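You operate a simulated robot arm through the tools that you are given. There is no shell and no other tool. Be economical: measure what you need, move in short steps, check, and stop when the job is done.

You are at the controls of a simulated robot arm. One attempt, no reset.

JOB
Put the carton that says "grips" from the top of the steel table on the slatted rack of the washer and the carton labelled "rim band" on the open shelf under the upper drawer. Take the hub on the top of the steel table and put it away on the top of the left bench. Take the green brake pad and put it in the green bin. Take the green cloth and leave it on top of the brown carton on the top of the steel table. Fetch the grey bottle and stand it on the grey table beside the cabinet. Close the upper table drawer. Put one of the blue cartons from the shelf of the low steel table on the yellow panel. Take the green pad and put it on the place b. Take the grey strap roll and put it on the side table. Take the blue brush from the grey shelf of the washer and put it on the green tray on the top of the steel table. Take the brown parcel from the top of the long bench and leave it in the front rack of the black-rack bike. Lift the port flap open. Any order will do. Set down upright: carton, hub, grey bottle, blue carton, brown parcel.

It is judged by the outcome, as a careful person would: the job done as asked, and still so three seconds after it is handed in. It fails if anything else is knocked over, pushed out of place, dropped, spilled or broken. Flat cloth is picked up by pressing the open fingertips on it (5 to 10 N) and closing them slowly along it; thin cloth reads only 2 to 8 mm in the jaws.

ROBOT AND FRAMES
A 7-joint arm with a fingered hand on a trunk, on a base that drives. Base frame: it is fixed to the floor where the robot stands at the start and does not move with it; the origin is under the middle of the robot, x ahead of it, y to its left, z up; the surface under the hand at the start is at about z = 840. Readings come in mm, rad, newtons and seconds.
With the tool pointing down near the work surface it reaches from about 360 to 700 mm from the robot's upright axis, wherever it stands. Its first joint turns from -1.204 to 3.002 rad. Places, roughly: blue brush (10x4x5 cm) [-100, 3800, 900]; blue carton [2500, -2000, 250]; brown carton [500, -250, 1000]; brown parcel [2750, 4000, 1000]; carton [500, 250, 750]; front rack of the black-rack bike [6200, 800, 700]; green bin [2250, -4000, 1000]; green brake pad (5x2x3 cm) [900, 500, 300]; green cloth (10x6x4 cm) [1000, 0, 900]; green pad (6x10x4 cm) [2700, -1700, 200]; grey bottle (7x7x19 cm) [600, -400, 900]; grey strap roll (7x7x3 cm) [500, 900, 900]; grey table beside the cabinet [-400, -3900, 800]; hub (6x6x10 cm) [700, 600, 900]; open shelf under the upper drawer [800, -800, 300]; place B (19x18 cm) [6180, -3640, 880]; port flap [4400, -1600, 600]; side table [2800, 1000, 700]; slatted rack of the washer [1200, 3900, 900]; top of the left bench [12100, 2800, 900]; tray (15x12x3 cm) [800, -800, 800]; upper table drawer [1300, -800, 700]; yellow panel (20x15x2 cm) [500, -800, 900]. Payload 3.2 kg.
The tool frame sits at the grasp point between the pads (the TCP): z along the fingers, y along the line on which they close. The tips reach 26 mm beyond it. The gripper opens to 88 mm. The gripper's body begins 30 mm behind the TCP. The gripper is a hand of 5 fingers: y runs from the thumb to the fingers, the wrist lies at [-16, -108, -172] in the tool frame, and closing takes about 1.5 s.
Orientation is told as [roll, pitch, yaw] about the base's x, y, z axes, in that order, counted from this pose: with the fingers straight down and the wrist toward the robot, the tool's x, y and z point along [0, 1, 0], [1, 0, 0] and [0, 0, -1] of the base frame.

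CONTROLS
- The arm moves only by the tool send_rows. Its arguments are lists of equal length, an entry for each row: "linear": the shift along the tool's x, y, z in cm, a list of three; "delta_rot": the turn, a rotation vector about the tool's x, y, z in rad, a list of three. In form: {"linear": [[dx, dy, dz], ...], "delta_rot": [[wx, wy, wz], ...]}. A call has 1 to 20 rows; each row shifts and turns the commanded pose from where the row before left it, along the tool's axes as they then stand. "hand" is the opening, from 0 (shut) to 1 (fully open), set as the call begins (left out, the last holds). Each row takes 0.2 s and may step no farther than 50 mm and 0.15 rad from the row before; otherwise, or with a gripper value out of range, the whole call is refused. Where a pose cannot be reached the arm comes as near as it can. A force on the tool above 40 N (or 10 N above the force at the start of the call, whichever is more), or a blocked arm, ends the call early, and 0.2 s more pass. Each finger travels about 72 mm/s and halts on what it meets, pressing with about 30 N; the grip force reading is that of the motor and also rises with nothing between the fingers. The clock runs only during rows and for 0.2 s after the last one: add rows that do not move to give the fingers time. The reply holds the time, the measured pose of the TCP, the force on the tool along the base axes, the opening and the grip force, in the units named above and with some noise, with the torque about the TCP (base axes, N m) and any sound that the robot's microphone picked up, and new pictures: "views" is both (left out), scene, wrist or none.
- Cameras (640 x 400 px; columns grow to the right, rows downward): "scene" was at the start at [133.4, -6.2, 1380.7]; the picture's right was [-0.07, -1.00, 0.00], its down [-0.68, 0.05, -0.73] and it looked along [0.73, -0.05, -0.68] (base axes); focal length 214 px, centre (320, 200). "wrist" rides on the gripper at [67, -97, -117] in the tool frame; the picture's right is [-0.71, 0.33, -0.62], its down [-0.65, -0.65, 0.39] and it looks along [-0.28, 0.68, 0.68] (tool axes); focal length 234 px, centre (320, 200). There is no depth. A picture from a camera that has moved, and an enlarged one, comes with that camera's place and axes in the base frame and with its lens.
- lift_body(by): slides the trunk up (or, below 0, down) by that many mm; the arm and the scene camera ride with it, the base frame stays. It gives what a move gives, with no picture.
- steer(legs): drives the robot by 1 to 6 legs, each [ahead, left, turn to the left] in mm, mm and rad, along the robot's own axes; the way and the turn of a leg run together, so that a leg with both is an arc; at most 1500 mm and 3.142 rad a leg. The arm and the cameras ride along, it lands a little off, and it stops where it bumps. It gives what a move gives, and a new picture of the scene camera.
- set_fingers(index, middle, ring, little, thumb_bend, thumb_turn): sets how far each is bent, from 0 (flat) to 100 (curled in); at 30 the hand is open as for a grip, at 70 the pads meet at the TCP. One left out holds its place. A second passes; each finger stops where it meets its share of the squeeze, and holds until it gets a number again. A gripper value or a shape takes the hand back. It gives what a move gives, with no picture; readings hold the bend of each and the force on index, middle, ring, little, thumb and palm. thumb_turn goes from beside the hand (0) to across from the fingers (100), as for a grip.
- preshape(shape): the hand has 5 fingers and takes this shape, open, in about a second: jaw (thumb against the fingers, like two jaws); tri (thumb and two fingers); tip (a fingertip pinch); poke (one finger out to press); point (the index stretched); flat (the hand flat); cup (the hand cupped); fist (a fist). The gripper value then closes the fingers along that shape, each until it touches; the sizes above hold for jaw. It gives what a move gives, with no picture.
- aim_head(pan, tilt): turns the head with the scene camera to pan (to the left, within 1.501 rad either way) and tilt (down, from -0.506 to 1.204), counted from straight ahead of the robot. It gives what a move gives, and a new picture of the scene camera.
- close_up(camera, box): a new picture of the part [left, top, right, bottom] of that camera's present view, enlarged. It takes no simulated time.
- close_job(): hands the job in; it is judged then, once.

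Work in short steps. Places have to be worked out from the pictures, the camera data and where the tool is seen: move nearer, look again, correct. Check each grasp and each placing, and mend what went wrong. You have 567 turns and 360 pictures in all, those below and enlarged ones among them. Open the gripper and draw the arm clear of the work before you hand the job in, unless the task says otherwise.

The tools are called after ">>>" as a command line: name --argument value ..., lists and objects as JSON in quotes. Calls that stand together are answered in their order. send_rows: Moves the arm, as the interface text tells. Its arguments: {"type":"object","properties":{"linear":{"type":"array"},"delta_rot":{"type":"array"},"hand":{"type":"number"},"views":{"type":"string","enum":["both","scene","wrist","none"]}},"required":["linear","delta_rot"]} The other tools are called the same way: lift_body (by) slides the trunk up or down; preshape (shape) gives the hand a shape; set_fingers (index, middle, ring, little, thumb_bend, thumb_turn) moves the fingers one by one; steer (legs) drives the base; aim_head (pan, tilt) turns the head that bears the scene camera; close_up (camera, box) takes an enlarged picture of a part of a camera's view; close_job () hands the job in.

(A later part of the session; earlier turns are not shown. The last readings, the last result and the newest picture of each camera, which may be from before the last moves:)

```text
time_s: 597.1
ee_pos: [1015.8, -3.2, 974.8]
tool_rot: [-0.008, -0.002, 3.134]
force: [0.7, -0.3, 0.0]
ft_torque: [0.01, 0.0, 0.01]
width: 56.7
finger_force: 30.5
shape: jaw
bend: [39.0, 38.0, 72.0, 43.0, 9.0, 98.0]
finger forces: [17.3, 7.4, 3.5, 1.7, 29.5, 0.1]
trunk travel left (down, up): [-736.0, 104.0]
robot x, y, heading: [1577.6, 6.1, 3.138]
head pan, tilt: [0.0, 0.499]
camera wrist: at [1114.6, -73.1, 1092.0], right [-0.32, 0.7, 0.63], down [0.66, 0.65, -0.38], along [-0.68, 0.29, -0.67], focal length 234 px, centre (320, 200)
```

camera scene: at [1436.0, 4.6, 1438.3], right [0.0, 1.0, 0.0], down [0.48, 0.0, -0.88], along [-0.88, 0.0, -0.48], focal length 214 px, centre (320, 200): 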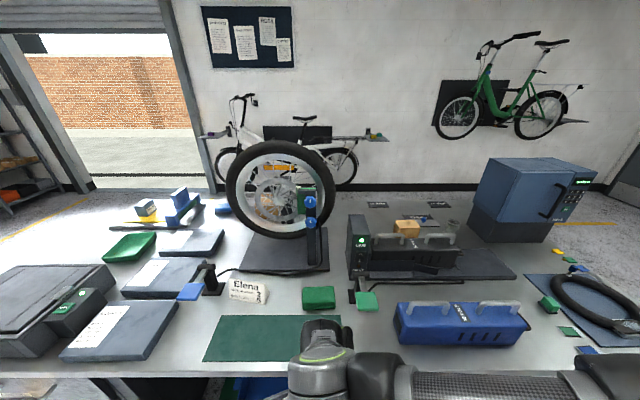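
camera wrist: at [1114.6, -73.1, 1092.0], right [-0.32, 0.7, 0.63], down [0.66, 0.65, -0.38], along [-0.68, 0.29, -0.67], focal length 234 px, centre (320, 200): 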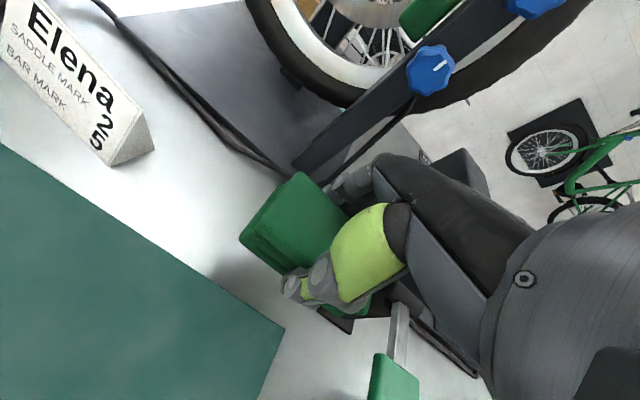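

Cloth held. I raise it and drive round the right end to the near side, facing +x at the brown carton.

>>> send_rows --linear '[[0, -1, -4.5], [0, -3, -3.5], [0, -4, -2], [0, -4, 0], [0, -4, 0]]' --delta_rot '[[0, 0, 0], [0, 0, 0], [0, 0, 0], [0, 0, 0], [0, 0, 0]]' --views "none"

>>> steer --legs '[[-220, 0, 0], [0, 1490, 0], [1500, 0, 0], [370, 0, 0], [0, 0, 3.14], [0, 1250, 0]]'

```text
time_s: 598.3
ee_pos: [1177.3, -4.1, 1074.1]
tool_rot: [-0.009, -0.006, 3.134]
force: [-0.3, -0.1, 0.1]
ft_torque: [0.02, 0.01, -0.01]
width: 56.7
finger_force: 30.4
shape: jaw
bend: [39.0, 38.0, 72.0, 43.0, 9.0, 98.0]
finger forces: [17.2, 7.6, 3.5, 2.0, 29.4, 0.0]
trunk travel left (down, up): [-736.0, 104.0]
robot x, y, heading: [1577.6, 5.0, 3.131]
head pan, tilt: [0.0, 0.499]
```

```text
time_s: 629.2
ee_pos: [330.3, -232.4, 1073.2]
tool_rot: [-0.009, -0.004, -0.011]
force: [0.4, 0.5, -0.8]
ft_torque: [0.01, 0.02, 0.03]
width: 56.2
finger_force: 30.0
shape: jaw
bend: [40.0, 38.0, 72.0, 44.0, 9.0, 98.0]
finger forces: [16.3, 7.1, 3.3, 1.8, 28.2, 0.0]
trunk travel left (down, up): [-736.0, 104.0]
robot x, y, heading: [-68.7, -238.7, -0.008]
head pan, tilt: [0.0, 0.499]
camera scene: at [70.0, -241.6, 1438.3], right [-0.01, -1.0, 0.0], down [-0.48, 0.0, -0.88], along [0.88, -0.01, -0.48], focal length 214 px, centre (320, 200)
```

scene: 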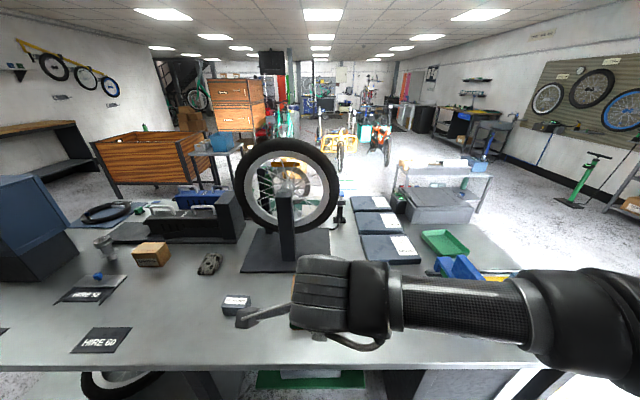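

I reach over the brown carton and check with one wrist picture.

>>> send_rows --linear '[[0, 3.8, 1.3], [0, 3.8, 1.3], [0, 3.8, 1.3], [0, 3.7, 1.3]]' --delta_rot '[[0, 0, 0], [0, 0, 0], [0, 0, 0], [0, 0, 0]]' --views "wrist"

```text
time_s: 630.2
ee_pos: [483.9, -234.4, 1020.5]
tool_rot: [-0.01, -0.003, -0.009]
force: [0.1, 0.1, 0.1]
ft_torque: [0.01, 0.05, -0.02]
width: 56.0
finger_force: 29.7
shape: jaw
bend: [40.0, 38.0, 72.0, 44.0, 9.0, 98.0]
finger forces: [16.4, 7.2, 3.4, 1.8, 28.4, 0.1]
trunk travel left (down, up): [-736.0, 104.0]
robot x, y, heading: [-72.7, -242.6, -0.004]
head pan, tilt: [0.0, 0.499]
camera wrist: at [388.0, -166.4, 1138.0], right [0.32, -0.7, 0.63], down [-0.66, -0.65, -0.38], along [0.68, -0.29, -0.67], focal length 234 px, centre (320, 200)
```

wrist: 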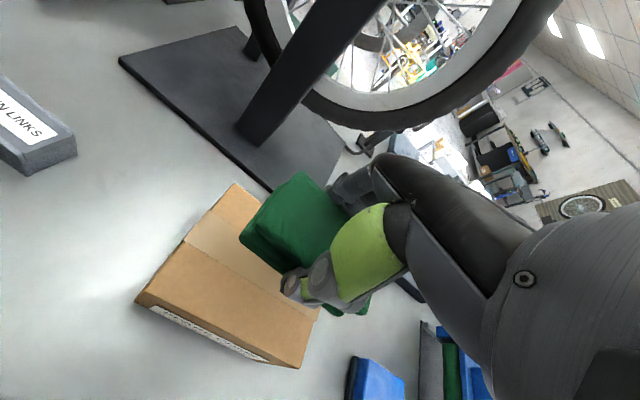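

Right over the carton's top. I lower to contact.

>>> send_rows --linear '[[0, -0.5, 2.5], [0, -0.5, 2], [0, 0, 0.7], [0, 0, 0.7], [0, 0, 0.6], [0, 0, 0.6], [0, 0, 0.6], [0, 0, 0.6], [0, 0, 0.6], [0, 0, 0.6]]' --delta_rot '[[0, 0, 0], [0, 0, 0], [0, 0, 0], [0, 0, 0], [0, 0, 0], [0, 0, 0], [0, 0, 0], [0, 0, 0], [0, 0, 0], [0, 0, 0]]' --views "none"

```text
time_s: 631.8
ee_pos: [472.5, -233.7, 958.1]
tool_rot: [0.0, -0.029, -0.012]
force: [-6.6, -3.1, 20.5]
ft_torque: [-0.1, 0.88, -0.03]
width: 57.0
finger_force: 30.2
shape: jaw
bend: [40.0, 39.0, 72.0, 43.0, 4.0, 99.0]
finger forces: [16.3, 6.7, 3.6, 1.9, 34.9, 0.0]
trunk travel left (down, up): [-736.0, 104.0]
robot x, y, heading: [-74.9, -238.7, -0.004]
head pan, tilt: [0.0, 0.499]
stopped in row 8: the force on the tool passed its limit at 43 N (the readings are from after the stop); the commanded pose is now the measured one
```

Contact with the carton top. I ease off, open, rise and check.

>>> send_rows --linear '[[0, 0, -0.3], [0, 0, 0], [0, 0, 0], [0, 0, 0], [0, 0, 0], [0, 0, -2], [0, 0, -3], [0, -1, -4], [0, -2, -4]]' --delta_rot '[[0, 0, 0], [0, 0, 0], [0, 0, 0], [0, 0, 0], [0, 0, 0], [0, 0, 0], [0, 0, 0], [0, 0, 0], [0, 0, 0]]' --hand 1 --views "wrist"

```text
time_s: 633.8
ee_pos: [440.9, -235.0, 1086.3]
tool_rot: [-0.004, -0.02, -0.01]
force: [0.4, 0.6, -0.2]
ft_torque: [-0.02, -0.01, -0.01]
width: 87.9
finger_force: 0.1
shape: jaw
bend: [30.0, 30.0, 30.0, 30.0, 30.0, 97.0]
finger forces: [0.1, 0.0, 0.1, 0.0, 0.1, 0.0]
trunk travel left (down, up): [-736.0, 104.0]
robot x, y, heading: [-71.8, -240.4, -0.005]
head pan, tilt: [0.0, 0.499]
camera wrist: at [342.5, -166.9, 1201.8], right [0.31, -0.71, 0.63], down [-0.65, -0.64, -0.4], along [0.69, -0.29, -0.66], focal length 234 px, centre (320, 200)
```

wrist: 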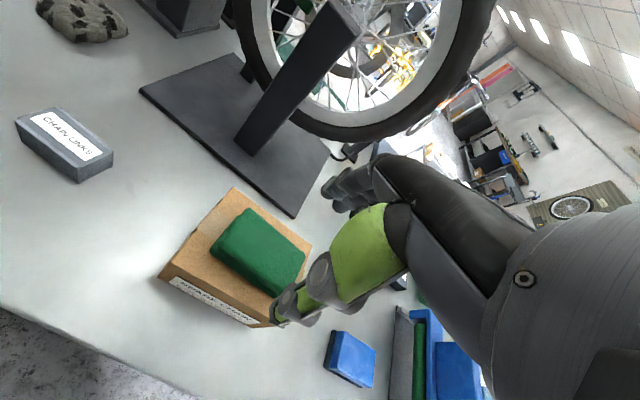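

Cloth is on the carton. Next GRIPS: I move to y≈380 and hover.

>>> steer --legs '[[0, 620, 0], [110, 0, 0]]'

>>> send_rows --linear '[[0, 4, 3], [0, 3, 3], [0, 0, 3]]' --delta_rot '[[0.01, 0, 0], [0.01, 0, 0], [0, 0, 0]]' --views "wrist"

```text
time_s: 638.1
ee_pos: [556.3, 384.4, 1084.9]
tool_rot: [-0.002, -0.021, -0.016]
force: [0.4, 0.3, 0.3]
ft_torque: [0.02, 0.0, -0.03]
width: 87.7
finger_force: 0.1
shape: jaw
bend: [30.0, 30.0, 30.0, 30.0, 30.0, 97.0]
finger forces: [0.0, 0.0, 0.0, 0.1, 0.0, 0.1]
trunk travel left (down, up): [-736.0, 104.0]
robot x, y, heading: [40.5, 375.9, -0.007]
head pan, tilt: [0.0, 0.499]
camera scene: at [184.6, 377.1, 1438.3], right [-0.01, -1.0, 0.0], down [-0.48, 0.01, -0.88], along [0.88, -0.01, -0.48], focal length 214 px, centre (320, 200)
```

scene: 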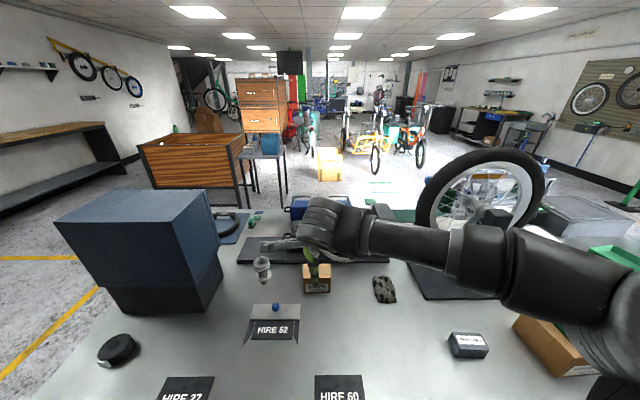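

```text
time_s: 638.9
ee_pos: [629.0, 382.5, 997.7]
tool_rot: [-0.001, -0.003, -0.017]
force: [0.6, -0.2, 0.3]
ft_torque: [0.02, 0.0, 0.02]
width: 88.4
finger_force: 0.1
shape: jaw
bend: [30.0, 30.0, 30.0, 30.0, 30.0, 97.0]
finger forces: [0.0, 0.0, 0.0, 0.1, 0.0, 0.0]
trunk travel left (down, up): [-736.0, 104.0]
robot x, y, heading: [38.8, 382.4, -0.009]
head pan, tilt: [0.0, 0.499]
camera wrist: at [532.7, 449.6, 1114.5], right [0.32, -0.71, 0.63], down [-0.66, -0.64, -0.39], along [0.68, -0.29, -0.68], focal length 234 px, centre (320, 200)
```

wrist: 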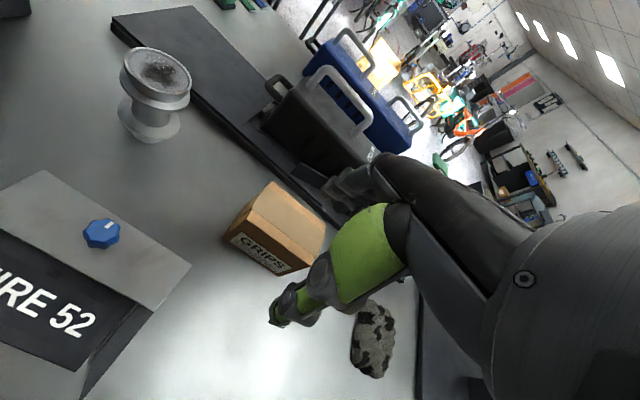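

GRIPS: x 652–712, y 338–426, top ≈908. I centre, descend to z≈886 and grip.

>>> send_rows --linear '[[0, 2.7, 0], [0, 2.6, 2], [0, 0, 3], [0, 0, 3], [0, 0, 3.2]]' --delta_rot '[[0, 0, 0], [0, 0, 0], [0, 0, 0], [0, 0, 0], [0, 0, 0]]' --hand 1 --views "none"

>>> send_rows --linear '[[0, 0, 0], [0, 0, 0], [0, 0, 0], [0, 0, 0], [0, 0, 0], [0, 0, 0], [0, 0, -2], [0, 0, -4], [0, 0, -4]]' --delta_rot '[[0, 0, 0], [0, 0, 0], [0, 0, 0], [0, 0, 0], [0, 0, 0], [0, 0, 0], [0, 0, 0], [0, 0, 0], [0, 0, 0]]' --hand 0 --views "wrist"

```text
time_s: 640.1
ee_pos: [681.9, 381.7, 884.9]
tool_rot: [-0.002, -0.003, -0.017]
force: [1.2, -0.1, 1.9]
ft_torque: [-0.06, 0.0, 0.02]
width: 88.2
finger_force: 0.1
shape: jaw
bend: [30.0, 30.0, 30.0, 30.0, 30.0, 97.0]
finger forces: [0.6, 0.1, 1.3, 0.4, 0.1, 0.1]
trunk travel left (down, up): [-736.0, 104.0]
robot x, y, heading: [45.6, 377.2, -0.007]
head pan, tilt: [0.0, 0.499]
```

```text
time_s: 642.1
ee_pos: [680.8, 382.2, 983.9]
tool_rot: [-0.003, -0.001, -0.013]
force: [-0.6, 0.0, -2.9]
ft_torque: [0.0, -0.02, 0.05]
width: 57.6
finger_force: 30.2
shape: jaw
bend: [42.0, 41.0, 72.0, 38.0, 9.0, 98.0]
finger forces: [19.5, 9.1, 2.7, 3.5, 32.7, 0.1]
trunk travel left (down, up): [-736.0, 104.0]
robot x, y, heading: [44.2, 382.3, -0.008]
head pan, tilt: [0.0, 0.499]
camera wrist: at [585.4, 449.6, 1102.4], right [0.32, -0.71, 0.63], down [-0.66, -0.64, -0.39], along [0.68, -0.29, -0.68], focal length 234 px, centre (320, 200)
```

wrist: 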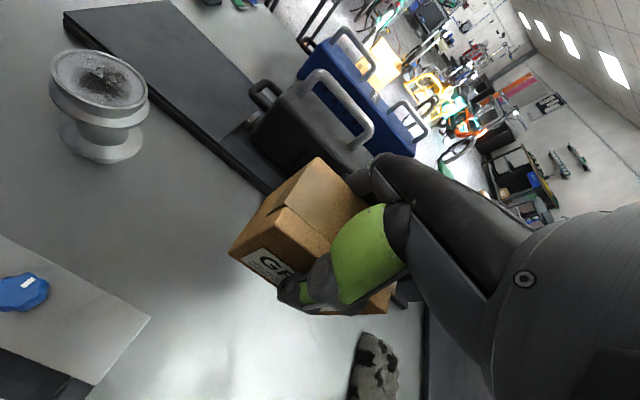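

GRIPS held; the hub is at ≈[703,561]. I raise, retract and drive to the washer's slatted rack.

>>> send_rows --linear '[[0, -2, -4], [0, -3, -3.5], [0, -4, -3], [0, -4, -2], [0, -4, -1], [0, -4, 0]]' --delta_rot '[[0, 0, 0], [0, 0, 0], [0, 0, 0], [0, 0, 0], [0, 0, 0], [0, 0, 0]]' --views "none"

>>> steer --legs '[[-150, 0, 0], [0, 0, 1.578], [1300, 0, 0], [0, -1290, 0], [1480, 0, 0]]'

```text
time_s: 643.5
ee_pos: [469.7, 382.9, 1120.4]
tool_rot: [-0.002, 0.0, -0.017]
force: [-0.7, 1.4, -2.2]
ft_torque: [-0.03, -0.03, 0.01]
width: 57.2
finger_force: 29.7
shape: jaw
bend: [42.0, 41.0, 72.0, 38.0, 9.0, 98.0]
finger forces: [19.1, 9.1, 2.6, 3.7, 32.5, 0.0]
trunk travel left (down, up): [-736.0, 104.0]
robot x, y, heading: [43.9, 374.8, -0.012]
head pan, tilt: [0.0, 0.499]
```

```text
time_s: 667.8
ee_pos: [1160.3, 3579.5, 1119.1]
tool_rot: [-0.004, 0.0, 1.582]
force: [0.1, 0.1, -2.0]
ft_torque: [0.02, -0.01, 0.0]
width: 56.9
finger_force: 30.0
shape: jaw
bend: [42.0, 41.0, 72.0, 39.0, 9.0, 98.0]
finger forces: [18.2, 9.0, 2.5, 3.7, 31.6, 0.1]
trunk travel left (down, up): [-736.0, 104.0]
robot x, y, heading: [1179.0, 3152.4, 1.585]
head pan, tilt: [0.0, 0.499]
camera scene: at [1173.9, 3293.2, 1438.2], right [1.0, 0.01, 0.0], down [0.01, -0.48, -0.88], along [-0.01, 0.88, -0.48], focal length 214 px, centre (320, 200)
```

scene: 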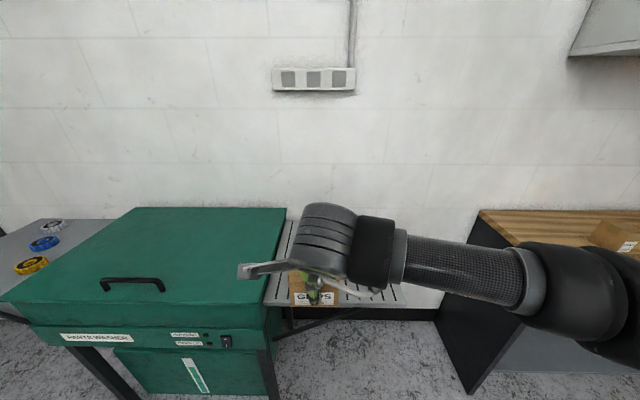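

The slatted rack spans x ≈1010–1430, y ≈3680–4100. I reach to [1205,3820] and take one wrist picture.

>>> steer --legs '[[100, 0, 0]]'

>>> send_rows --linear '[[-1.2, 3.6, 1.5], [-1.2, 3.6, 2], [-1.2, 3.5, 2], [-1, 3.5, 2]]' --delta_rot '[[0, 0, 0], [0, 0, 0], [0, 0, 0], [0, 0, 0]]' --views "wrist"

```text
time_s: 669.0
ee_pos: [1158.1, 3680.5, 1118.8]
tool_rot: [-0.002, 0.0, 1.58]
force: [0.1, 0.3, -4.0]
ft_torque: [-0.02, -0.01, -0.04]
width: 57.1
finger_force: 30.1
shape: jaw
bend: [42.0, 42.0, 72.0, 39.0, 9.0, 98.0]
finger forces: [18.2, 9.0, 2.5, 3.7, 31.7, 0.0]
trunk travel left (down, up): [-736.0, 104.0]
robot x, y, heading: [1175.1, 3249.8, 1.586]
head pan, tilt: [0.0, 0.499]
camera scene: at [1172.3, 3393.6, 1438.2], right [1.0, 0.02, 0.0], down [0.01, -0.48, -0.88], along [-0.01, 0.88, -0.48], focal length 214 px, centre (320, 200)
```

scene: 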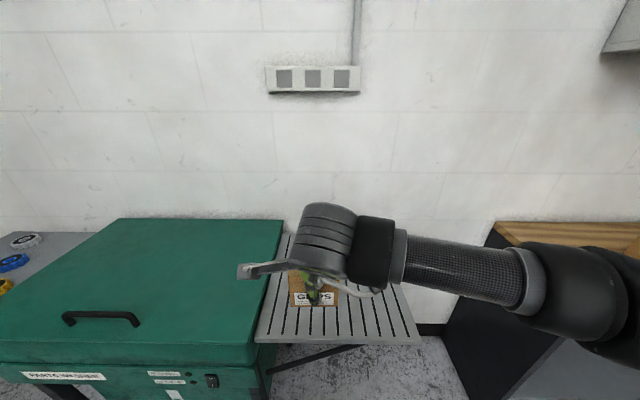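

```text
time_s: 670.0
ee_pos: [1202.3, 3825.7, 1042.9]
tool_rot: [-0.004, 0.001, 1.581]
force: [-0.3, 0.3, -1.8]
ft_torque: [0.0, 0.02, -0.02]
width: 57.0
finger_force: 30.1
shape: jaw
bend: [42.0, 42.0, 72.0, 39.0, 9.0, 98.0]
finger forces: [18.2, 9.3, 2.5, 3.8, 31.8, 0.0]
trunk travel left (down, up): [-736.0, 104.0]
robot x, y, heading: [1176.3, 3248.0, 1.588]
head pan, tilt: [0.0, 0.499]
camera wrist: at [1137.6, 3725.6, 1161.3], right [0.7, 0.34, 0.63], down [0.66, -0.65, -0.39], along [0.27, 0.68, -0.68], focal length 234 px, centre (320, 200)
```

wrist: 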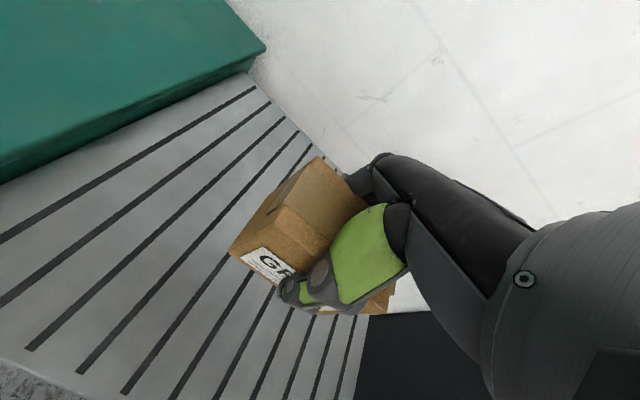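

Over the slats with margin. I lower to contact.

>>> send_rows --linear '[[0, 0, 3], [0, 0, 2.5], [0, 0, 2], [0, 0, 1], [0, 0, 0.6], [0, 0, 0.6], [0, 0, 0.6], [0, 0, 0.6], [0, 0, 0.6], [0, 0, 0.6], [0, 0, 0.6]]' --delta_rot '[[0, 0, 0], [0, 0, 0], [0, 0, 0], [0, 0, 0], [0, 0, 0], [0, 0, 0], [0, 0, 0], [0, 0, 0], [0, 0, 0], [0, 0, 0], [0, 0, 0]]' --views "none"

```text
time_s: 672.4
ee_pos: [1200.5, 3825.2, 930.2]
tool_rot: [0.008, -0.027, 1.578]
force: [2.5, -7.7, 19.0]
ft_torque: [-1.05, 0.0, -0.01]
width: 56.8
finger_force: 30.4
shape: jaw
bend: [43.0, 42.0, 73.0, 39.0, 7.0, 99.0]
finger forces: [17.6, 8.2, 1.1, 4.0, 37.2, 0.0]
trunk travel left (down, up): [-736.0, 104.0]
robot x, y, heading: [1176.8, 3248.8, 1.589]
head pan, tilt: [0.0, 0.499]
stopped in row 11: the force on the tool passed its limit at 42 N (the readings are from after the stop); the commanded pose is now the measured one
```

Seated at contact. I relieve, level, open, rise and check.

>>> send_rows --linear '[[0, 0, -0.3], [0, 0, 0], [0, 0, 0], [0, 0, 0], [0, 0, 0], [0, 0, -2], [0, 0, -3], [0, 0, -4], [0, -2, -3.5]]' --delta_rot '[[0.02, 0, 0], [0, 0, 0], [0, 0, 0], [0, 0, 0], [0, 0, 0], [0, 0, 0], [0, 0, 0], [0, 0, 0], [0, 0, 0]]' --hand 1 --views "wrist"

```text
time_s: 674.4
ee_pos: [1204.0, 3804.6, 1053.4]
tool_rot: [0.004, 0.003, 1.579]
force: [0.0, -0.4, 0.6]
ft_torque: [0.02, 0.01, -0.03]
width: 87.9
finger_force: 0.0
shape: jaw
bend: [30.0, 30.0, 30.0, 30.0, 30.0, 97.0]
finger forces: [0.0, 0.0, 0.0, 0.0, 0.0, 0.1]
trunk travel left (down, up): [-736.0, 104.0]
robot x, y, heading: [1173.3, 3251.9, 1.585]
head pan, tilt: [0.0, 0.499]
camera wrist: at [1139.6, 3706.0, 1172.3], right [0.71, 0.34, 0.62], down [0.65, -0.65, -0.39], along [0.27, 0.68, -0.68], focal length 234 px, centre (320, 200)
```

wrist: 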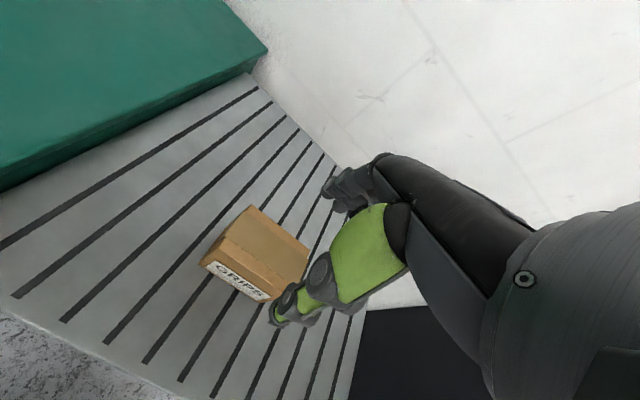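

GRIPS stands on the rack. Next the blue brush on the washer's left shelf, seen at ≈[147,3900]. I drive there and look.

>>> steer --legs '[[-250, 0, 0], [0, 1060, 0], [230, 0, 0]]'

>>> send_rows --linear '[[0, 0, 2]]' --delta_rot '[[0, 0, 0]]' --views "wrist"

```text
time_s: 682.6
ee_pos: [142.1, 3769.1, 1053.0]
tool_rot: [0.004, 0.003, 1.579]
force: [-0.4, -0.2, -1.0]
ft_torque: [-0.02, 0.0, -0.01]
width: 87.6
finger_force: 0.1
shape: jaw
bend: [30.0, 30.0, 30.0, 30.0, 30.0, 97.0]
finger forces: [0.0, 0.0, 0.0, 0.1, 0.0, 0.1]
trunk travel left (down, up): [-736.0, 104.0]
robot x, y, heading: [112.5, 3212.9, 1.59]
head pan, tilt: [0.0, 0.499]
camera scene: at [111.6, 3354.9, 1438.3], right [1.0, 0.01, 0.0], down [0.01, -0.48, -0.88], along [-0.01, 0.88, -0.48], focal length 214 px, centre (320, 200)
```

scene: 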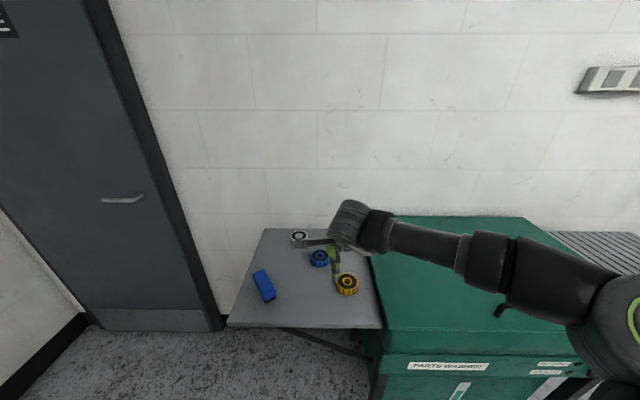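

```text
time_s: 683.0
ee_pos: [142.8, 3767.2, 1033.4]
tool_rot: [0.003, 0.001, 1.579]
force: [0.2, -0.1, -0.7]
ft_torque: [0.02, -0.05, 0.01]
width: 87.9
finger_force: 0.0
shape: jaw
bend: [30.0, 30.0, 30.0, 30.0, 30.0, 97.0]
finger forces: [0.1, 0.0, 0.1, 0.0, 0.0, 0.0]
trunk travel left (down, up): [-736.0, 104.0]
robot x, y, heading: [111.5, 3213.3, 1.592]
head pan, tilt: [0.0, 0.499]
camera wrist: at [78.7, 3669.5, 1151.5], right [0.71, 0.34, 0.62], down [0.65, -0.65, -0.39], along [0.27, 0.68, -0.68], focal length 234 px, centre (320, 200)
```

wrist: 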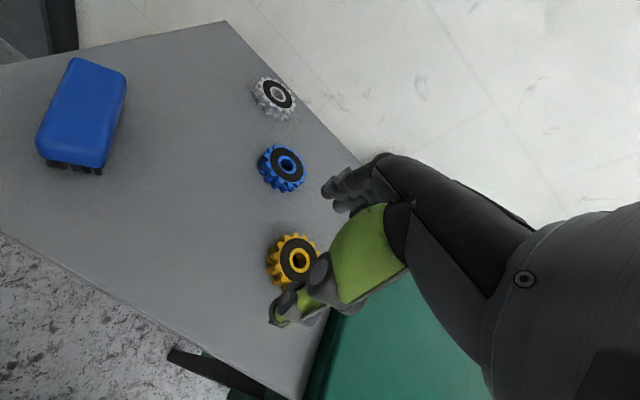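

The brush is the blue block at ≈[−51,3777], axis 126°, 40 mm across. I'll approach with heading ≈0.63 so that the jaws close across it.

>>> steer --legs '[[-250, 0, 0], [0, 0, -0.96], [-210, 755, 0]]'

>>> send_rows --linear '[[0, 0, 1]]' --delta_rot '[[0, 0, 0]]' --views "wrist"

```text
time_s: 691.2
ee_pos: [-27.3, 3755.9, 1032.7]
tool_rot: [0.003, 0.002, 0.617]
force: [0.1, 0.0, -0.1]
ft_torque: [-0.01, 0.0, -0.03]
width: 87.9
finger_force: 0.1
shape: jaw
bend: [30.0, 30.0, 30.0, 30.0, 30.0, 97.0]
finger forces: [0.1, 0.1, 0.0, 0.0, 0.1, 0.1]
trunk travel left (down, up): [-736.0, 104.0]
robot x, y, heading: [-499.7, 3459.9, 0.622]
head pan, tilt: [0.0, 0.499]
camera scene: at [-383.6, 3544.9, 1438.3], right [0.58, -0.81, 0.0], down [-0.39, -0.28, -0.88], along [0.71, 0.51, -0.48], focal length 214 px, centre (320, 200)
```

scene: 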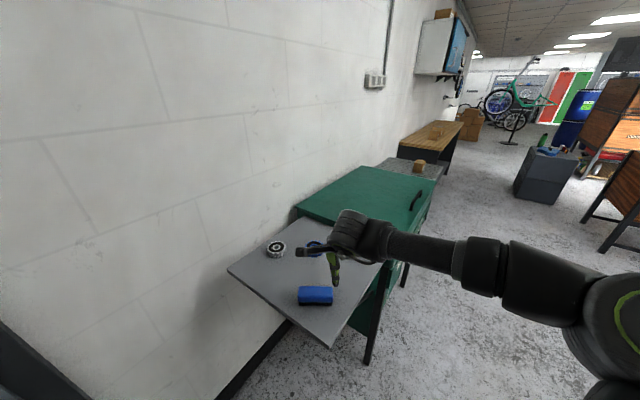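

```text
time_s: 691.6
ee_pos: [-25.6, 3755.8, 1022.6]
tool_rot: [0.003, 0.002, 0.616]
force: [1.1, 0.7, 0.4]
ft_torque: [0.0, -0.04, 0.03]
width: 88.0
finger_force: 0.0
shape: jaw
bend: [30.0, 30.0, 30.0, 30.0, 30.0, 97.0]
finger forces: [0.1, 0.1, 0.0, 0.0, 0.1, 0.1]
trunk travel left (down, up): [-736.0, 104.0]
robot x, y, heading: [-495.5, 3463.1, 0.622]
head pan, tilt: [0.0, 0.499]
camera wrist: at [-143.0, 3752.1, 1141.4], right [0.68, -0.39, 0.62], down [-0.16, -0.91, -0.39], along [0.71, 0.17, -0.68], focal length 234 px, centre (320, 200)
```

wrist: 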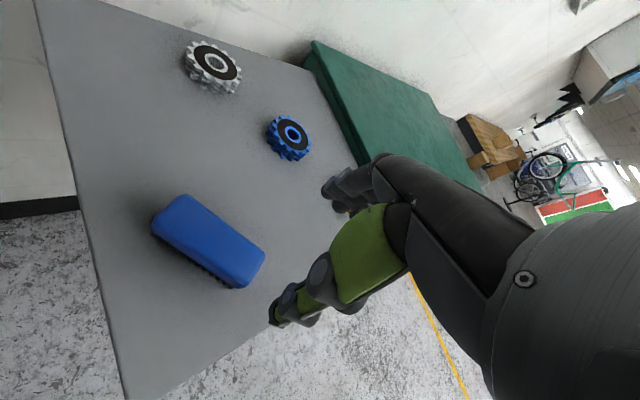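

Brush centre ≈[−70,3790], aligned with the jaws. I shift, descend and grip.

>>> send_rows --linear '[[2.7, -0.8, 0], [2.66, -0.84, 1], [0, 0, 3.3], [0, 0, 3.3], [0, 0, 3.1]]' --delta_rot '[[0, 0, 0], [0, 0, 0], [0, 0, 0.03], [0, 0, 0.03], [0, 0, 0]]' --hand 1 --views "none"

>>> send_rows --linear '[[0, 0, 0], [0, 0, 0], [0, 0, 0], [0, 0, 0], [0, 0, 0], [0, 0, 0], [0, 0, -2], [0, 0, -4], [0, 0, -4]]' --delta_rot '[[0, 0, 0], [0, 0, 0], [0, 0, 0], [0, 0, 0], [0, 0, 0], [0, 0, 0], [0, 0, 0], [0, 0, 0], [0, 0, 0]]' --hand 0 --views "wrist"

```text
time_s: 692.8
ee_pos: [-70.3, 3789.7, 916.6]
tool_rot: [0.005, 0.002, 0.559]
force: [-0.3, 1.2, 0.0]
ft_torque: [0.0, 0.01, -0.02]
width: 87.7
finger_force: 0.1
shape: jaw
bend: [30.0, 30.0, 30.0, 30.0, 30.0, 97.0]
finger forces: [0.0, 0.0, 0.1, 0.0, 0.0, 0.1]
trunk travel left (down, up): [-736.0, 104.0]
robot x, y, heading: [-496.7, 3459.0, 0.626]
head pan, tilt: [0.0, 0.499]
```

```text
time_s: 694.8
ee_pos: [-72.6, 3789.3, 1016.0]
tool_rot: [0.003, 0.003, 0.559]
force: [-0.8, -0.1, -0.1]
ft_torque: [0.01, 0.05, -0.01]
width: 35.0
finger_force: 30.2
shape: jaw
bend: [54.0, 50.0, 73.0, 59.0, 38.0, 98.0]
finger forces: [15.5, 7.0, 3.3, 2.2, 28.1, 0.0]
trunk travel left (down, up): [-736.0, 104.0]
robot x, y, heading: [-495.9, 3463.4, 0.625]
head pan, tilt: [0.0, 0.499]
camera wrist: at [-188.0, 3793.2, 1134.9], right [0.66, -0.43, 0.62], down [-0.21, -0.9, -0.39], along [0.72, 0.12, -0.68], focal length 234 px, centre (320, 200)
```

wrist: 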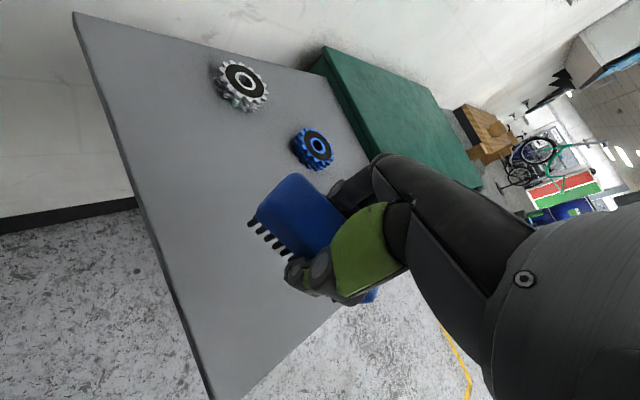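

Brush held. I raise and retract, then drive back to the table's right end.

>>> send_rows --linear '[[0, -3, -4], [0, -4, -3], [0, -4, -2], [0, -3, 0]]' --delta_rot '[[0, 0, -0.02], [0, 0, -0.02], [0, 0, -0.02], [0, 0, 0]]' --views "none"

>>> steer --legs '[[0, -300, 0], [0, 0, -2.196], [1500, 0, 0], [1500, 0, 0], [1500, 0, 0], [250, 0, 0]]'

>>> steer --legs '[[0, 1085, 0], [0, 0, 3.14], [180, 0, 0]]'

```text
time_s: 695.8
ee_pos: [-188.0, 3710.1, 1106.3]
tool_rot: [0.004, 0.0, 0.618]
force: [-1.1, 0.7, -1.1]
ft_torque: [0.03, -0.03, 0.01]
width: 34.8
finger_force: 30.0
shape: jaw
bend: [54.0, 50.0, 73.0, 59.0, 38.0, 98.0]
finger forces: [15.5, 7.2, 3.3, 2.2, 28.1, 0.1]
trunk travel left (down, up): [-736.0, 104.0]
robot x, y, heading: [-497.9, 3462.0, 0.628]
head pan, tilt: [0.0, 0.499]
```

```text
time_s: 725.6
ee_pos: [-232.2, -1934.7, 1105.6]
tool_rot: [0.005, 0.003, -1.551]
force: [-0.9, 0.6, 0.2]
ft_torque: [-0.06, 0.0, -0.03]
width: 34.5
finger_force: 30.2
shape: jaw
bend: [54.0, 50.0, 73.0, 59.0, 38.0, 98.0]
finger forces: [15.3, 6.9, 3.4, 2.2, 27.8, 0.0]
trunk travel left (down, up): [-736.0, 104.0]
robot x, y, heading: [-259.0, -1537.2, -1.543]
head pan, tilt: [0.0, 0.499]
camera scene: at [-257.7, -1679.0, 1438.3], right [-1.0, -0.03, 0.0], down [-0.01, 0.48, -0.88], along [0.02, -0.88, -0.48], focal length 214 px, centre (320, 200)
```

scene: 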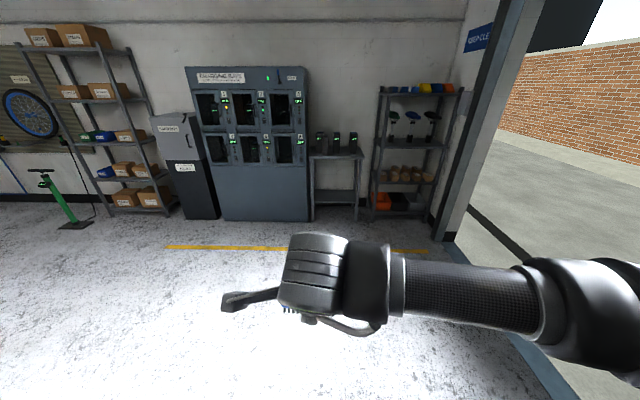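

```text
time_s: 739.6
ee_pos: [806.1, -931.6, 1106.1]
tool_rot: [0.004, 0.003, 1.573]
force: [-1.1, -0.3, -1.1]
ft_torque: [-0.04, 0.01, 0.01]
width: 33.9
finger_force: 30.4
shape: jaw
bend: [54.0, 50.0, 73.0, 59.0, 38.0, 98.0]
finger forces: [15.2, 6.9, 3.4, 1.9, 27.3, 0.0]
trunk travel left (down, up): [-736.0, 104.0]
robot x, y, heading: [833.9, -1330.4, 1.579]
head pan, tilt: [0.0, 0.499]
camera scene: at [829.4, -1187.9, 1438.3], right [1.0, 0.01, 0.0], down [0.0, -0.48, -0.88], along [-0.01, 0.88, -0.48], focal length 214 px, centre (320, 200)
```

scene: 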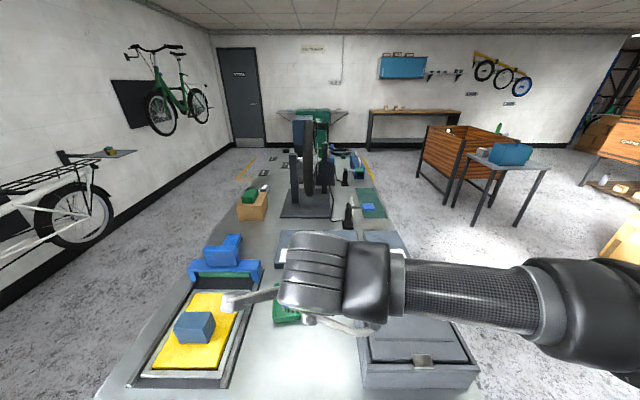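

Tray at ≈[764,−745]. I reach over it and check with the wrist camera.

>>> send_rows --linear '[[1, 3.7, 2.5], [1, 3.7, 2.5], [1, 3.7, 2.5], [0.7, 3.7, 2.5], [0.5, 3.7, 2.5]]' --delta_rot '[[0, 0, 0], [0, 0, 0], [0, 0, 0], [0, 0, 0], [0, 0, 0]]' --views "wrist"

```text
time_s: 740.8
ee_pos: [765.0, -744.3, 979.8]
tool_rot: [0.005, 0.002, 1.573]
force: [-0.2, 0.1, -0.5]
ft_torque: [-0.01, -0.01, -0.02]
width: 34.1
finger_force: 29.8
shape: jaw
bend: [54.0, 50.0, 73.0, 59.0, 38.0, 98.0]
finger forces: [15.2, 6.8, 3.4, 1.8, 27.3, 0.0]
trunk travel left (down, up): [-736.0, 104.0]
robot x, y, heading: [832.8, -1328.3, 1.579]
head pan, tilt: [0.0, 0.499]
camera wrist: at [699.2, -842.4, 1098.4], right [0.71, 0.33, 0.62], down [0.65, -0.65, -0.39], along [0.28, 0.68, -0.68], focal length 234 px, centre (320, 200)
```

wrist: 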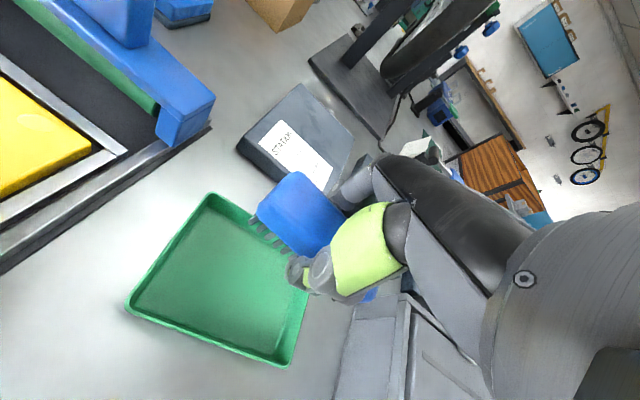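

Tray spans x ≈690–838, y ≈−713..−815. I shift back 20 mm and lower into it.

>>> send_rows --linear '[[0, -2, 1], [0, 0, 3], [0, 0, 3], [0, 0, 1.5], [0, 0, 0.6], [0, 0, 0.6], [0, 0, 0.6], [0, 0, 0.6]]' --delta_rot '[[0, 0, 0], [0, 0, 0], [0, 0, 0], [0, 0, 0], [0, 0, 0], [0, 0, 0], [0, 0, 0], [0, 0, 0]]' --views "none"

```text
time_s: 742.6
ee_pos: [763.3, -766.6, 874.2]
tool_rot: [0.005, -0.005, 1.57]
force: [1.6, 1.0, 10.1]
ft_torque: [-0.21, -0.01, 0.06]
width: 34.3
finger_force: 29.6
shape: jaw
bend: [54.0, 50.0, 73.0, 59.0, 38.0, 98.0]
finger forces: [17.0, 7.3, 3.8, 2.7, 29.4, 0.0]
trunk travel left (down, up): [-736.0, 104.0]
robot x, y, heading: [829.6, -1328.4, 1.578]
head pan, tilt: [0.0, 0.499]
```

Brush touches the tray floor. I open only halfway (to spare the tray rim), rise, and check.

>>> send_rows --linear '[[0, 0, 0], [0, 0, 0], [0, 0, 0], [0, 0, -1.5], [0, 0, -3], [0, 0, -4], [0, -2, -4], [0, -3, -3]]' --delta_rot '[[0, 0, 0], [0, 0, 0], [0, 0, 0], [0, 0, 0], [0, 0, 0], [0, 0, 0], [0, 0, 0], [0, 0, 0]]' --hand 0.55 --views "wrist"

```text
time_s: 744.4
ee_pos: [765.8, -817.0, 1028.8]
tool_rot: [0.003, 0.0, 1.573]
force: [-0.4, -0.6, 0.2]
ft_torque: [-0.02, 0.0, -0.01]
width: 48.0
finger_force: 0.1
shape: jaw
bend: [48.0, 40.0, 72.0, 46.0, 33.0, 99.0]
finger forces: [0.0, 0.1, 0.1, 0.0, 0.0, 0.1]
trunk travel left (down, up): [-736.0, 104.0]
robot x, y, heading: [829.1, -1327.6, 1.579]
head pan, tilt: [0.0, 0.499]
camera wrist: at [700.4, -916.7, 1146.2], right [0.71, 0.33, 0.62], down [0.65, -0.65, -0.39], along [0.28, 0.68, -0.68], focal length 234 px, centre (320, 200)
```

wrist: 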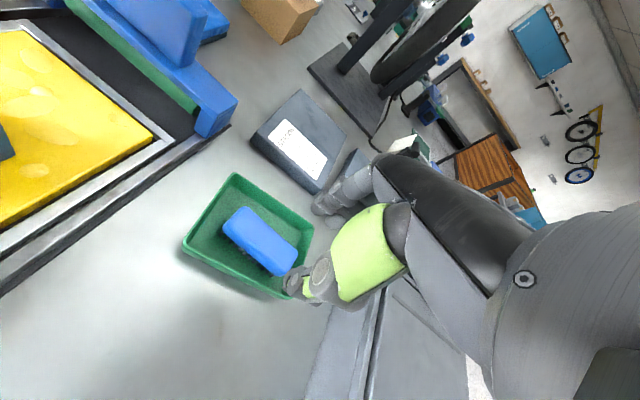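

Brush lies in the tray. Next the strap roll at ≈[474,872]; I'll come at it from the table's left end, facing −y.

>>> send_rows --linear '[[0, -4, -1], [0, -4, -1], [0, -2, 0]]' --delta_rot '[[0, 0, 0], [0, 0, 0], [0, 0, 0]]' --hand 1 --views "none"

>>> steer --legs '[[-170, 0, 0], [0, 1130, 0], [1500, 0, 0], [1500, 0, 0], [450, 0, 0], [0, -780, 0]]'

>>> steer --legs '[[0, 0, 3.14], [440, 0, 0]]'

```text
time_s: 745.2
ee_pos: [763.5, -916.6, 1045.4]
tool_rot: [0.004, 0.002, 1.573]
force: [0.6, 0.7, -0.1]
ft_torque: [-0.02, 0.02, -0.02]
width: 87.7
finger_force: 0.1
shape: jaw
bend: [30.0, 30.0, 30.0, 30.0, 30.0, 97.0]
finger forces: [0.1, 0.0, 0.0, 0.1, 0.0, 0.0]
trunk travel left (down, up): [-736.0, 104.0]
robot x, y, heading: [832.9, -1331.6, 1.579]
head pan, tilt: [0.0, 0.499]
```

```text
time_s: 772.2
ee_pos: [332.3, 2371.5, 1046.3]
tool_rot: [0.004, 0.003, 1.594]
force: [0.3, 0.5, 0.0]
ft_torque: [-0.01, 0.03, 0.01]
width: 87.9
finger_force: 0.0
shape: jaw
bend: [30.0, 30.0, 30.0, 30.0, 30.0, 97.0]
finger forces: [0.0, 0.0, 0.0, 0.0, 0.1, 0.1]
trunk travel left (down, up): [-736.0, 104.0]
robot x, y, heading: [405.5, 1960.3, 1.599]
head pan, tilt: [0.0, 0.499]
camera scene: at [402.4, 2101.6, 1438.3], right [1.0, 0.03, 0.0], down [0.01, -0.48, -0.88], along [-0.03, 0.88, -0.48], focal length 214 px, centre (320, 200)
```

scene: 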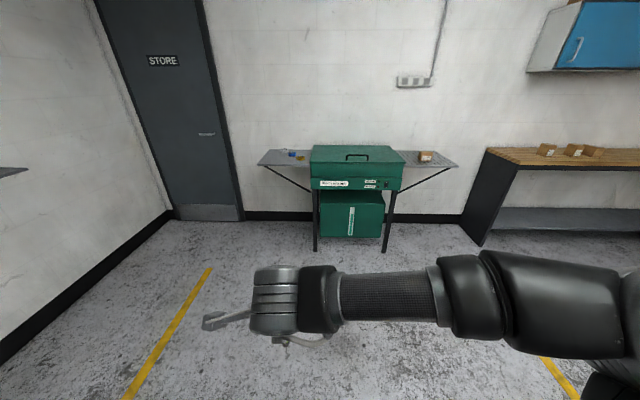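

```text
time_s: 782.2
ee_pos: [478.1, 1108.1, 1046.9]
tool_rot: [0.003, 0.001, -1.562]
force: [0.3, -0.1, -0.3]
ft_torque: [0.01, 0.01, 0.0]
width: 87.9
finger_force: 0.1
shape: jaw
bend: [30.0, 30.0, 30.0, 30.0, 30.0, 97.0]
finger forces: [0.0, 0.0, 0.0, 0.0, 0.1, 0.0]
trunk travel left (down, up): [-736.0, 104.0]
robot x, y, heading: [410.0, 1522.1, -1.56]
head pan, tilt: [0.0, 0.499]
camera scene: at [413.3, 1379.7, 1438.3], right [-1.0, -0.01, 0.0], down [-0.01, 0.48, -0.88], along [0.01, -0.88, -0.48], focal length 214 px, centre (320, 200)
```

scene: 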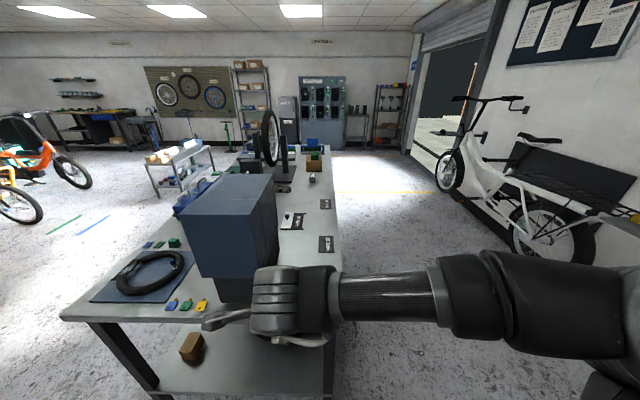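

I move in to hover near the roll and take a wrist picture.

>>> steer --legs '[[90, 0, 0]]'

>>> send_rows --linear '[[0, 3, 3], [0, 3, 3], [0, 2, 2]]' --delta_rot '[[0, 0, 0], [0, 0, 0], [0, 0, 0]]' --views "wrist"

```text
time_s: 783.3
ee_pos: [478.7, 1018.0, 1046.6]
tool_rot: [0.004, 0.003, -1.565]
force: [-0.4, -0.2, 0.2]
ft_torque: [0.02, 0.0, 0.0]
width: 87.8
finger_force: 0.2
shape: jaw
bend: [30.0, 30.0, 30.0, 30.0, 30.0, 97.0]
finger forces: [0.0, 0.1, 0.0, 0.1, 0.0, 0.0]
trunk travel left (down, up): [-736.0, 104.0]
robot x, y, heading: [411.0, 1430.3, -1.558]
head pan, tilt: [0.0, 0.499]
camera scene: at [414.4, 1290.0, 1438.2], right [-1.0, -0.01, 0.0], down [-0.01, 0.48, -0.88], along [0.01, -0.88, -0.48], focal length 214 px, centre (320, 200)
```

scene: 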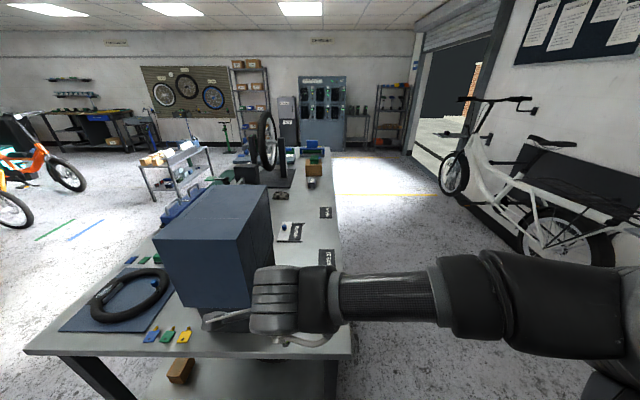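

```text
time_s: 784.1
ee_pos: [479.5, 936.7, 965.7]
tool_rot: [0.002, 0.0, -1.567]
force: [0.6, 0.0, -0.6]
ft_torque: [-0.01, 0.07, -0.02]
width: 87.8
finger_force: 0.0
shape: jaw
bend: [30.0, 30.0, 30.0, 30.0, 30.0, 97.0]
finger forces: [0.1, 0.1, 0.0, 0.0, 0.0, 0.0]
trunk travel left (down, up): [-736.0, 104.0]
robot x, y, heading: [410.6, 1429.7, -1.556]
head pan, tilt: [0.0, 0.499]
camera wrist: at [546.7, 1034.4, 1084.5], right [-0.71, -0.34, 0.62], down [-0.65, 0.65, -0.39], along [-0.27, -0.68, -0.68], focal length 234 px, centre (320, 200)
```

wrist: 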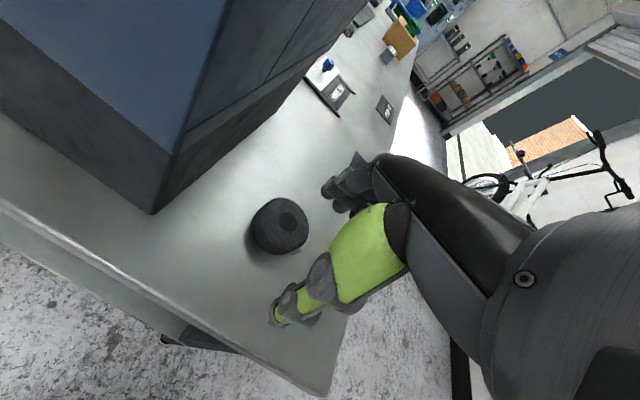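

Roll centre ≈[487,884]. I go over it, descend and grip.

>>> send_rows --linear '[[0.8, 2.7, 0], [0, 2.6, 1], [0, 0, 3], [0, 0, 3], [0, 0, 2.4]]' --delta_rot '[[0, 0, 0], [0, 0, 0], [0, 0, 0], [0, 0, 0], [0, 0, 0]]' --hand 1 --views "none"

>>> send_rows --linear '[[0, 0, 0], [0, 0, 0], [0, 0, 0], [0, 0, 0], [0, 0, 0], [0, 0, 0], [0, 0, -2], [0, 0, -4], [0, -2, -4]]' --delta_rot '[[0, 0, 0], [0, 0, 0], [0, 0, 0], [0, 0, 0], [0, 0, 0], [0, 0, 0], [0, 0, 0], [0, 0, 0], [0, 0, 0]]' --hand 0 --views "wrist"

```text
time_s: 785.3
ee_pos: [489.2, 886.3, 871.5]
tool_rot: [0.004, -0.001, -1.564]
force: [0.1, -0.1, -0.8]
ft_torque: [-0.01, -0.01, 0.01]
width: 88.0
finger_force: 0.0
shape: jaw
bend: [30.0, 30.0, 30.0, 30.0, 30.0, 97.0]
finger forces: [0.0, 0.0, 0.0, 0.0, 0.0, 0.0]
trunk travel left (down, up): [-736.0, 104.0]
robot x, y, heading: [411.8, 1434.1, -1.557]
head pan, tilt: [0.0, 0.499]
```

```text
time_s: 787.3
ee_pos: [487.4, 908.5, 973.2]
tool_rot: [0.003, -0.001, -1.563]
force: [0.1, -0.2, -0.5]
ft_torque: [-0.01, -0.04, 0.02]
width: 55.4
finger_force: 29.5
shape: jaw
bend: [46.0, 37.0, 73.0, 49.0, 7.0, 99.0]
finger forces: [14.9, 7.8, 3.4, 0.1, 26.5, 0.0]
trunk travel left (down, up): [-736.0, 104.0]
robot x, y, heading: [411.9, 1432.1, -1.561]
head pan, tilt: [0.0, 0.499]
camera wrist: at [554.9, 1004.9, 1091.9], right [-0.71, -0.34, 0.62], down [-0.65, 0.65, -0.39], along [-0.27, -0.68, -0.68], focal length 234 px, centre (320, 200)
```

wrist: 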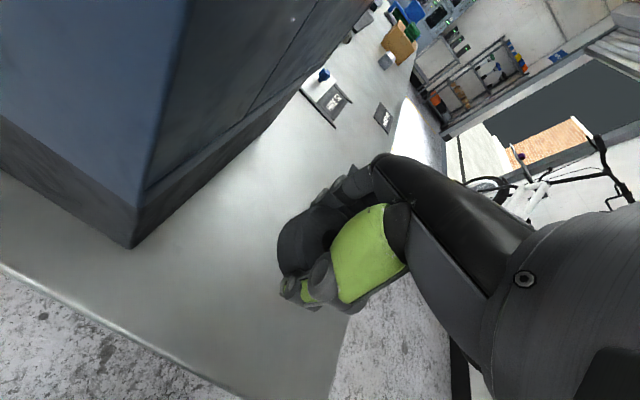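

Roll held. I drive towards the side table.

>>> send_rows --linear '[[0, -3, -3], [0, -3, -3]]' --delta_rot '[[0, 0, 0], [0, 0, 0]]' --views "none"

>>> steer --legs '[[-120, 0, 0], [0, 0, 1.56], [1250, 0, 0], [0, -540, 0]]'

```text
time_s: 787.9
ee_pos: [487.9, 967.5, 1031.7]
tool_rot: [0.003, 0.0, -1.566]
force: [0.2, -0.2, -0.8]
ft_torque: [-0.01, -0.02, -0.01]
width: 55.4
finger_force: 30.3
shape: jaw
bend: [46.0, 37.0, 73.0, 49.0, 7.0, 99.0]
finger forces: [14.9, 7.9, 3.4, 0.0, 26.4, 0.1]
trunk travel left (down, up): [-736.0, 104.0]
robot x, y, heading: [413.8, 1431.4, -1.557]
head pan, tilt: [0.0, 0.499]
```

```text
time_s: 801.5
ee_pos: [2118.2, 1060.6, 1031.5]
tool_rot: [0.003, 0.002, -0.011]
force: [-0.2, -0.5, -1.5]
ft_torque: [0.0, -0.01, -0.02]
width: 54.9
finger_force: 29.9
shape: jaw
bend: [46.0, 37.0, 73.0, 49.0, 7.0, 99.0]
finger forces: [14.8, 7.7, 3.4, 0.0, 26.0, 0.1]
trunk travel left (down, up): [-736.0, 104.0]
robot x, y, heading: [1652.7, 993.3, -0.003]
head pan, tilt: [0.0, 0.499]
camera scene: at [1794.3, 991.7, 1438.3], right [-0.01, -1.0, 0.0], down [-0.48, 0.0, -0.88], along [0.88, 0.0, -0.48], focal length 214 px, centre (320, 200)
```

scene: 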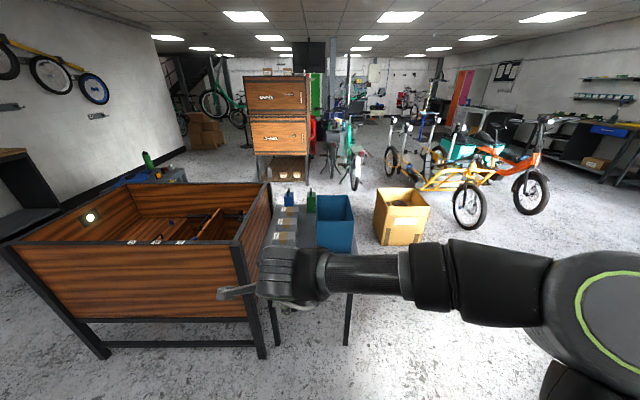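

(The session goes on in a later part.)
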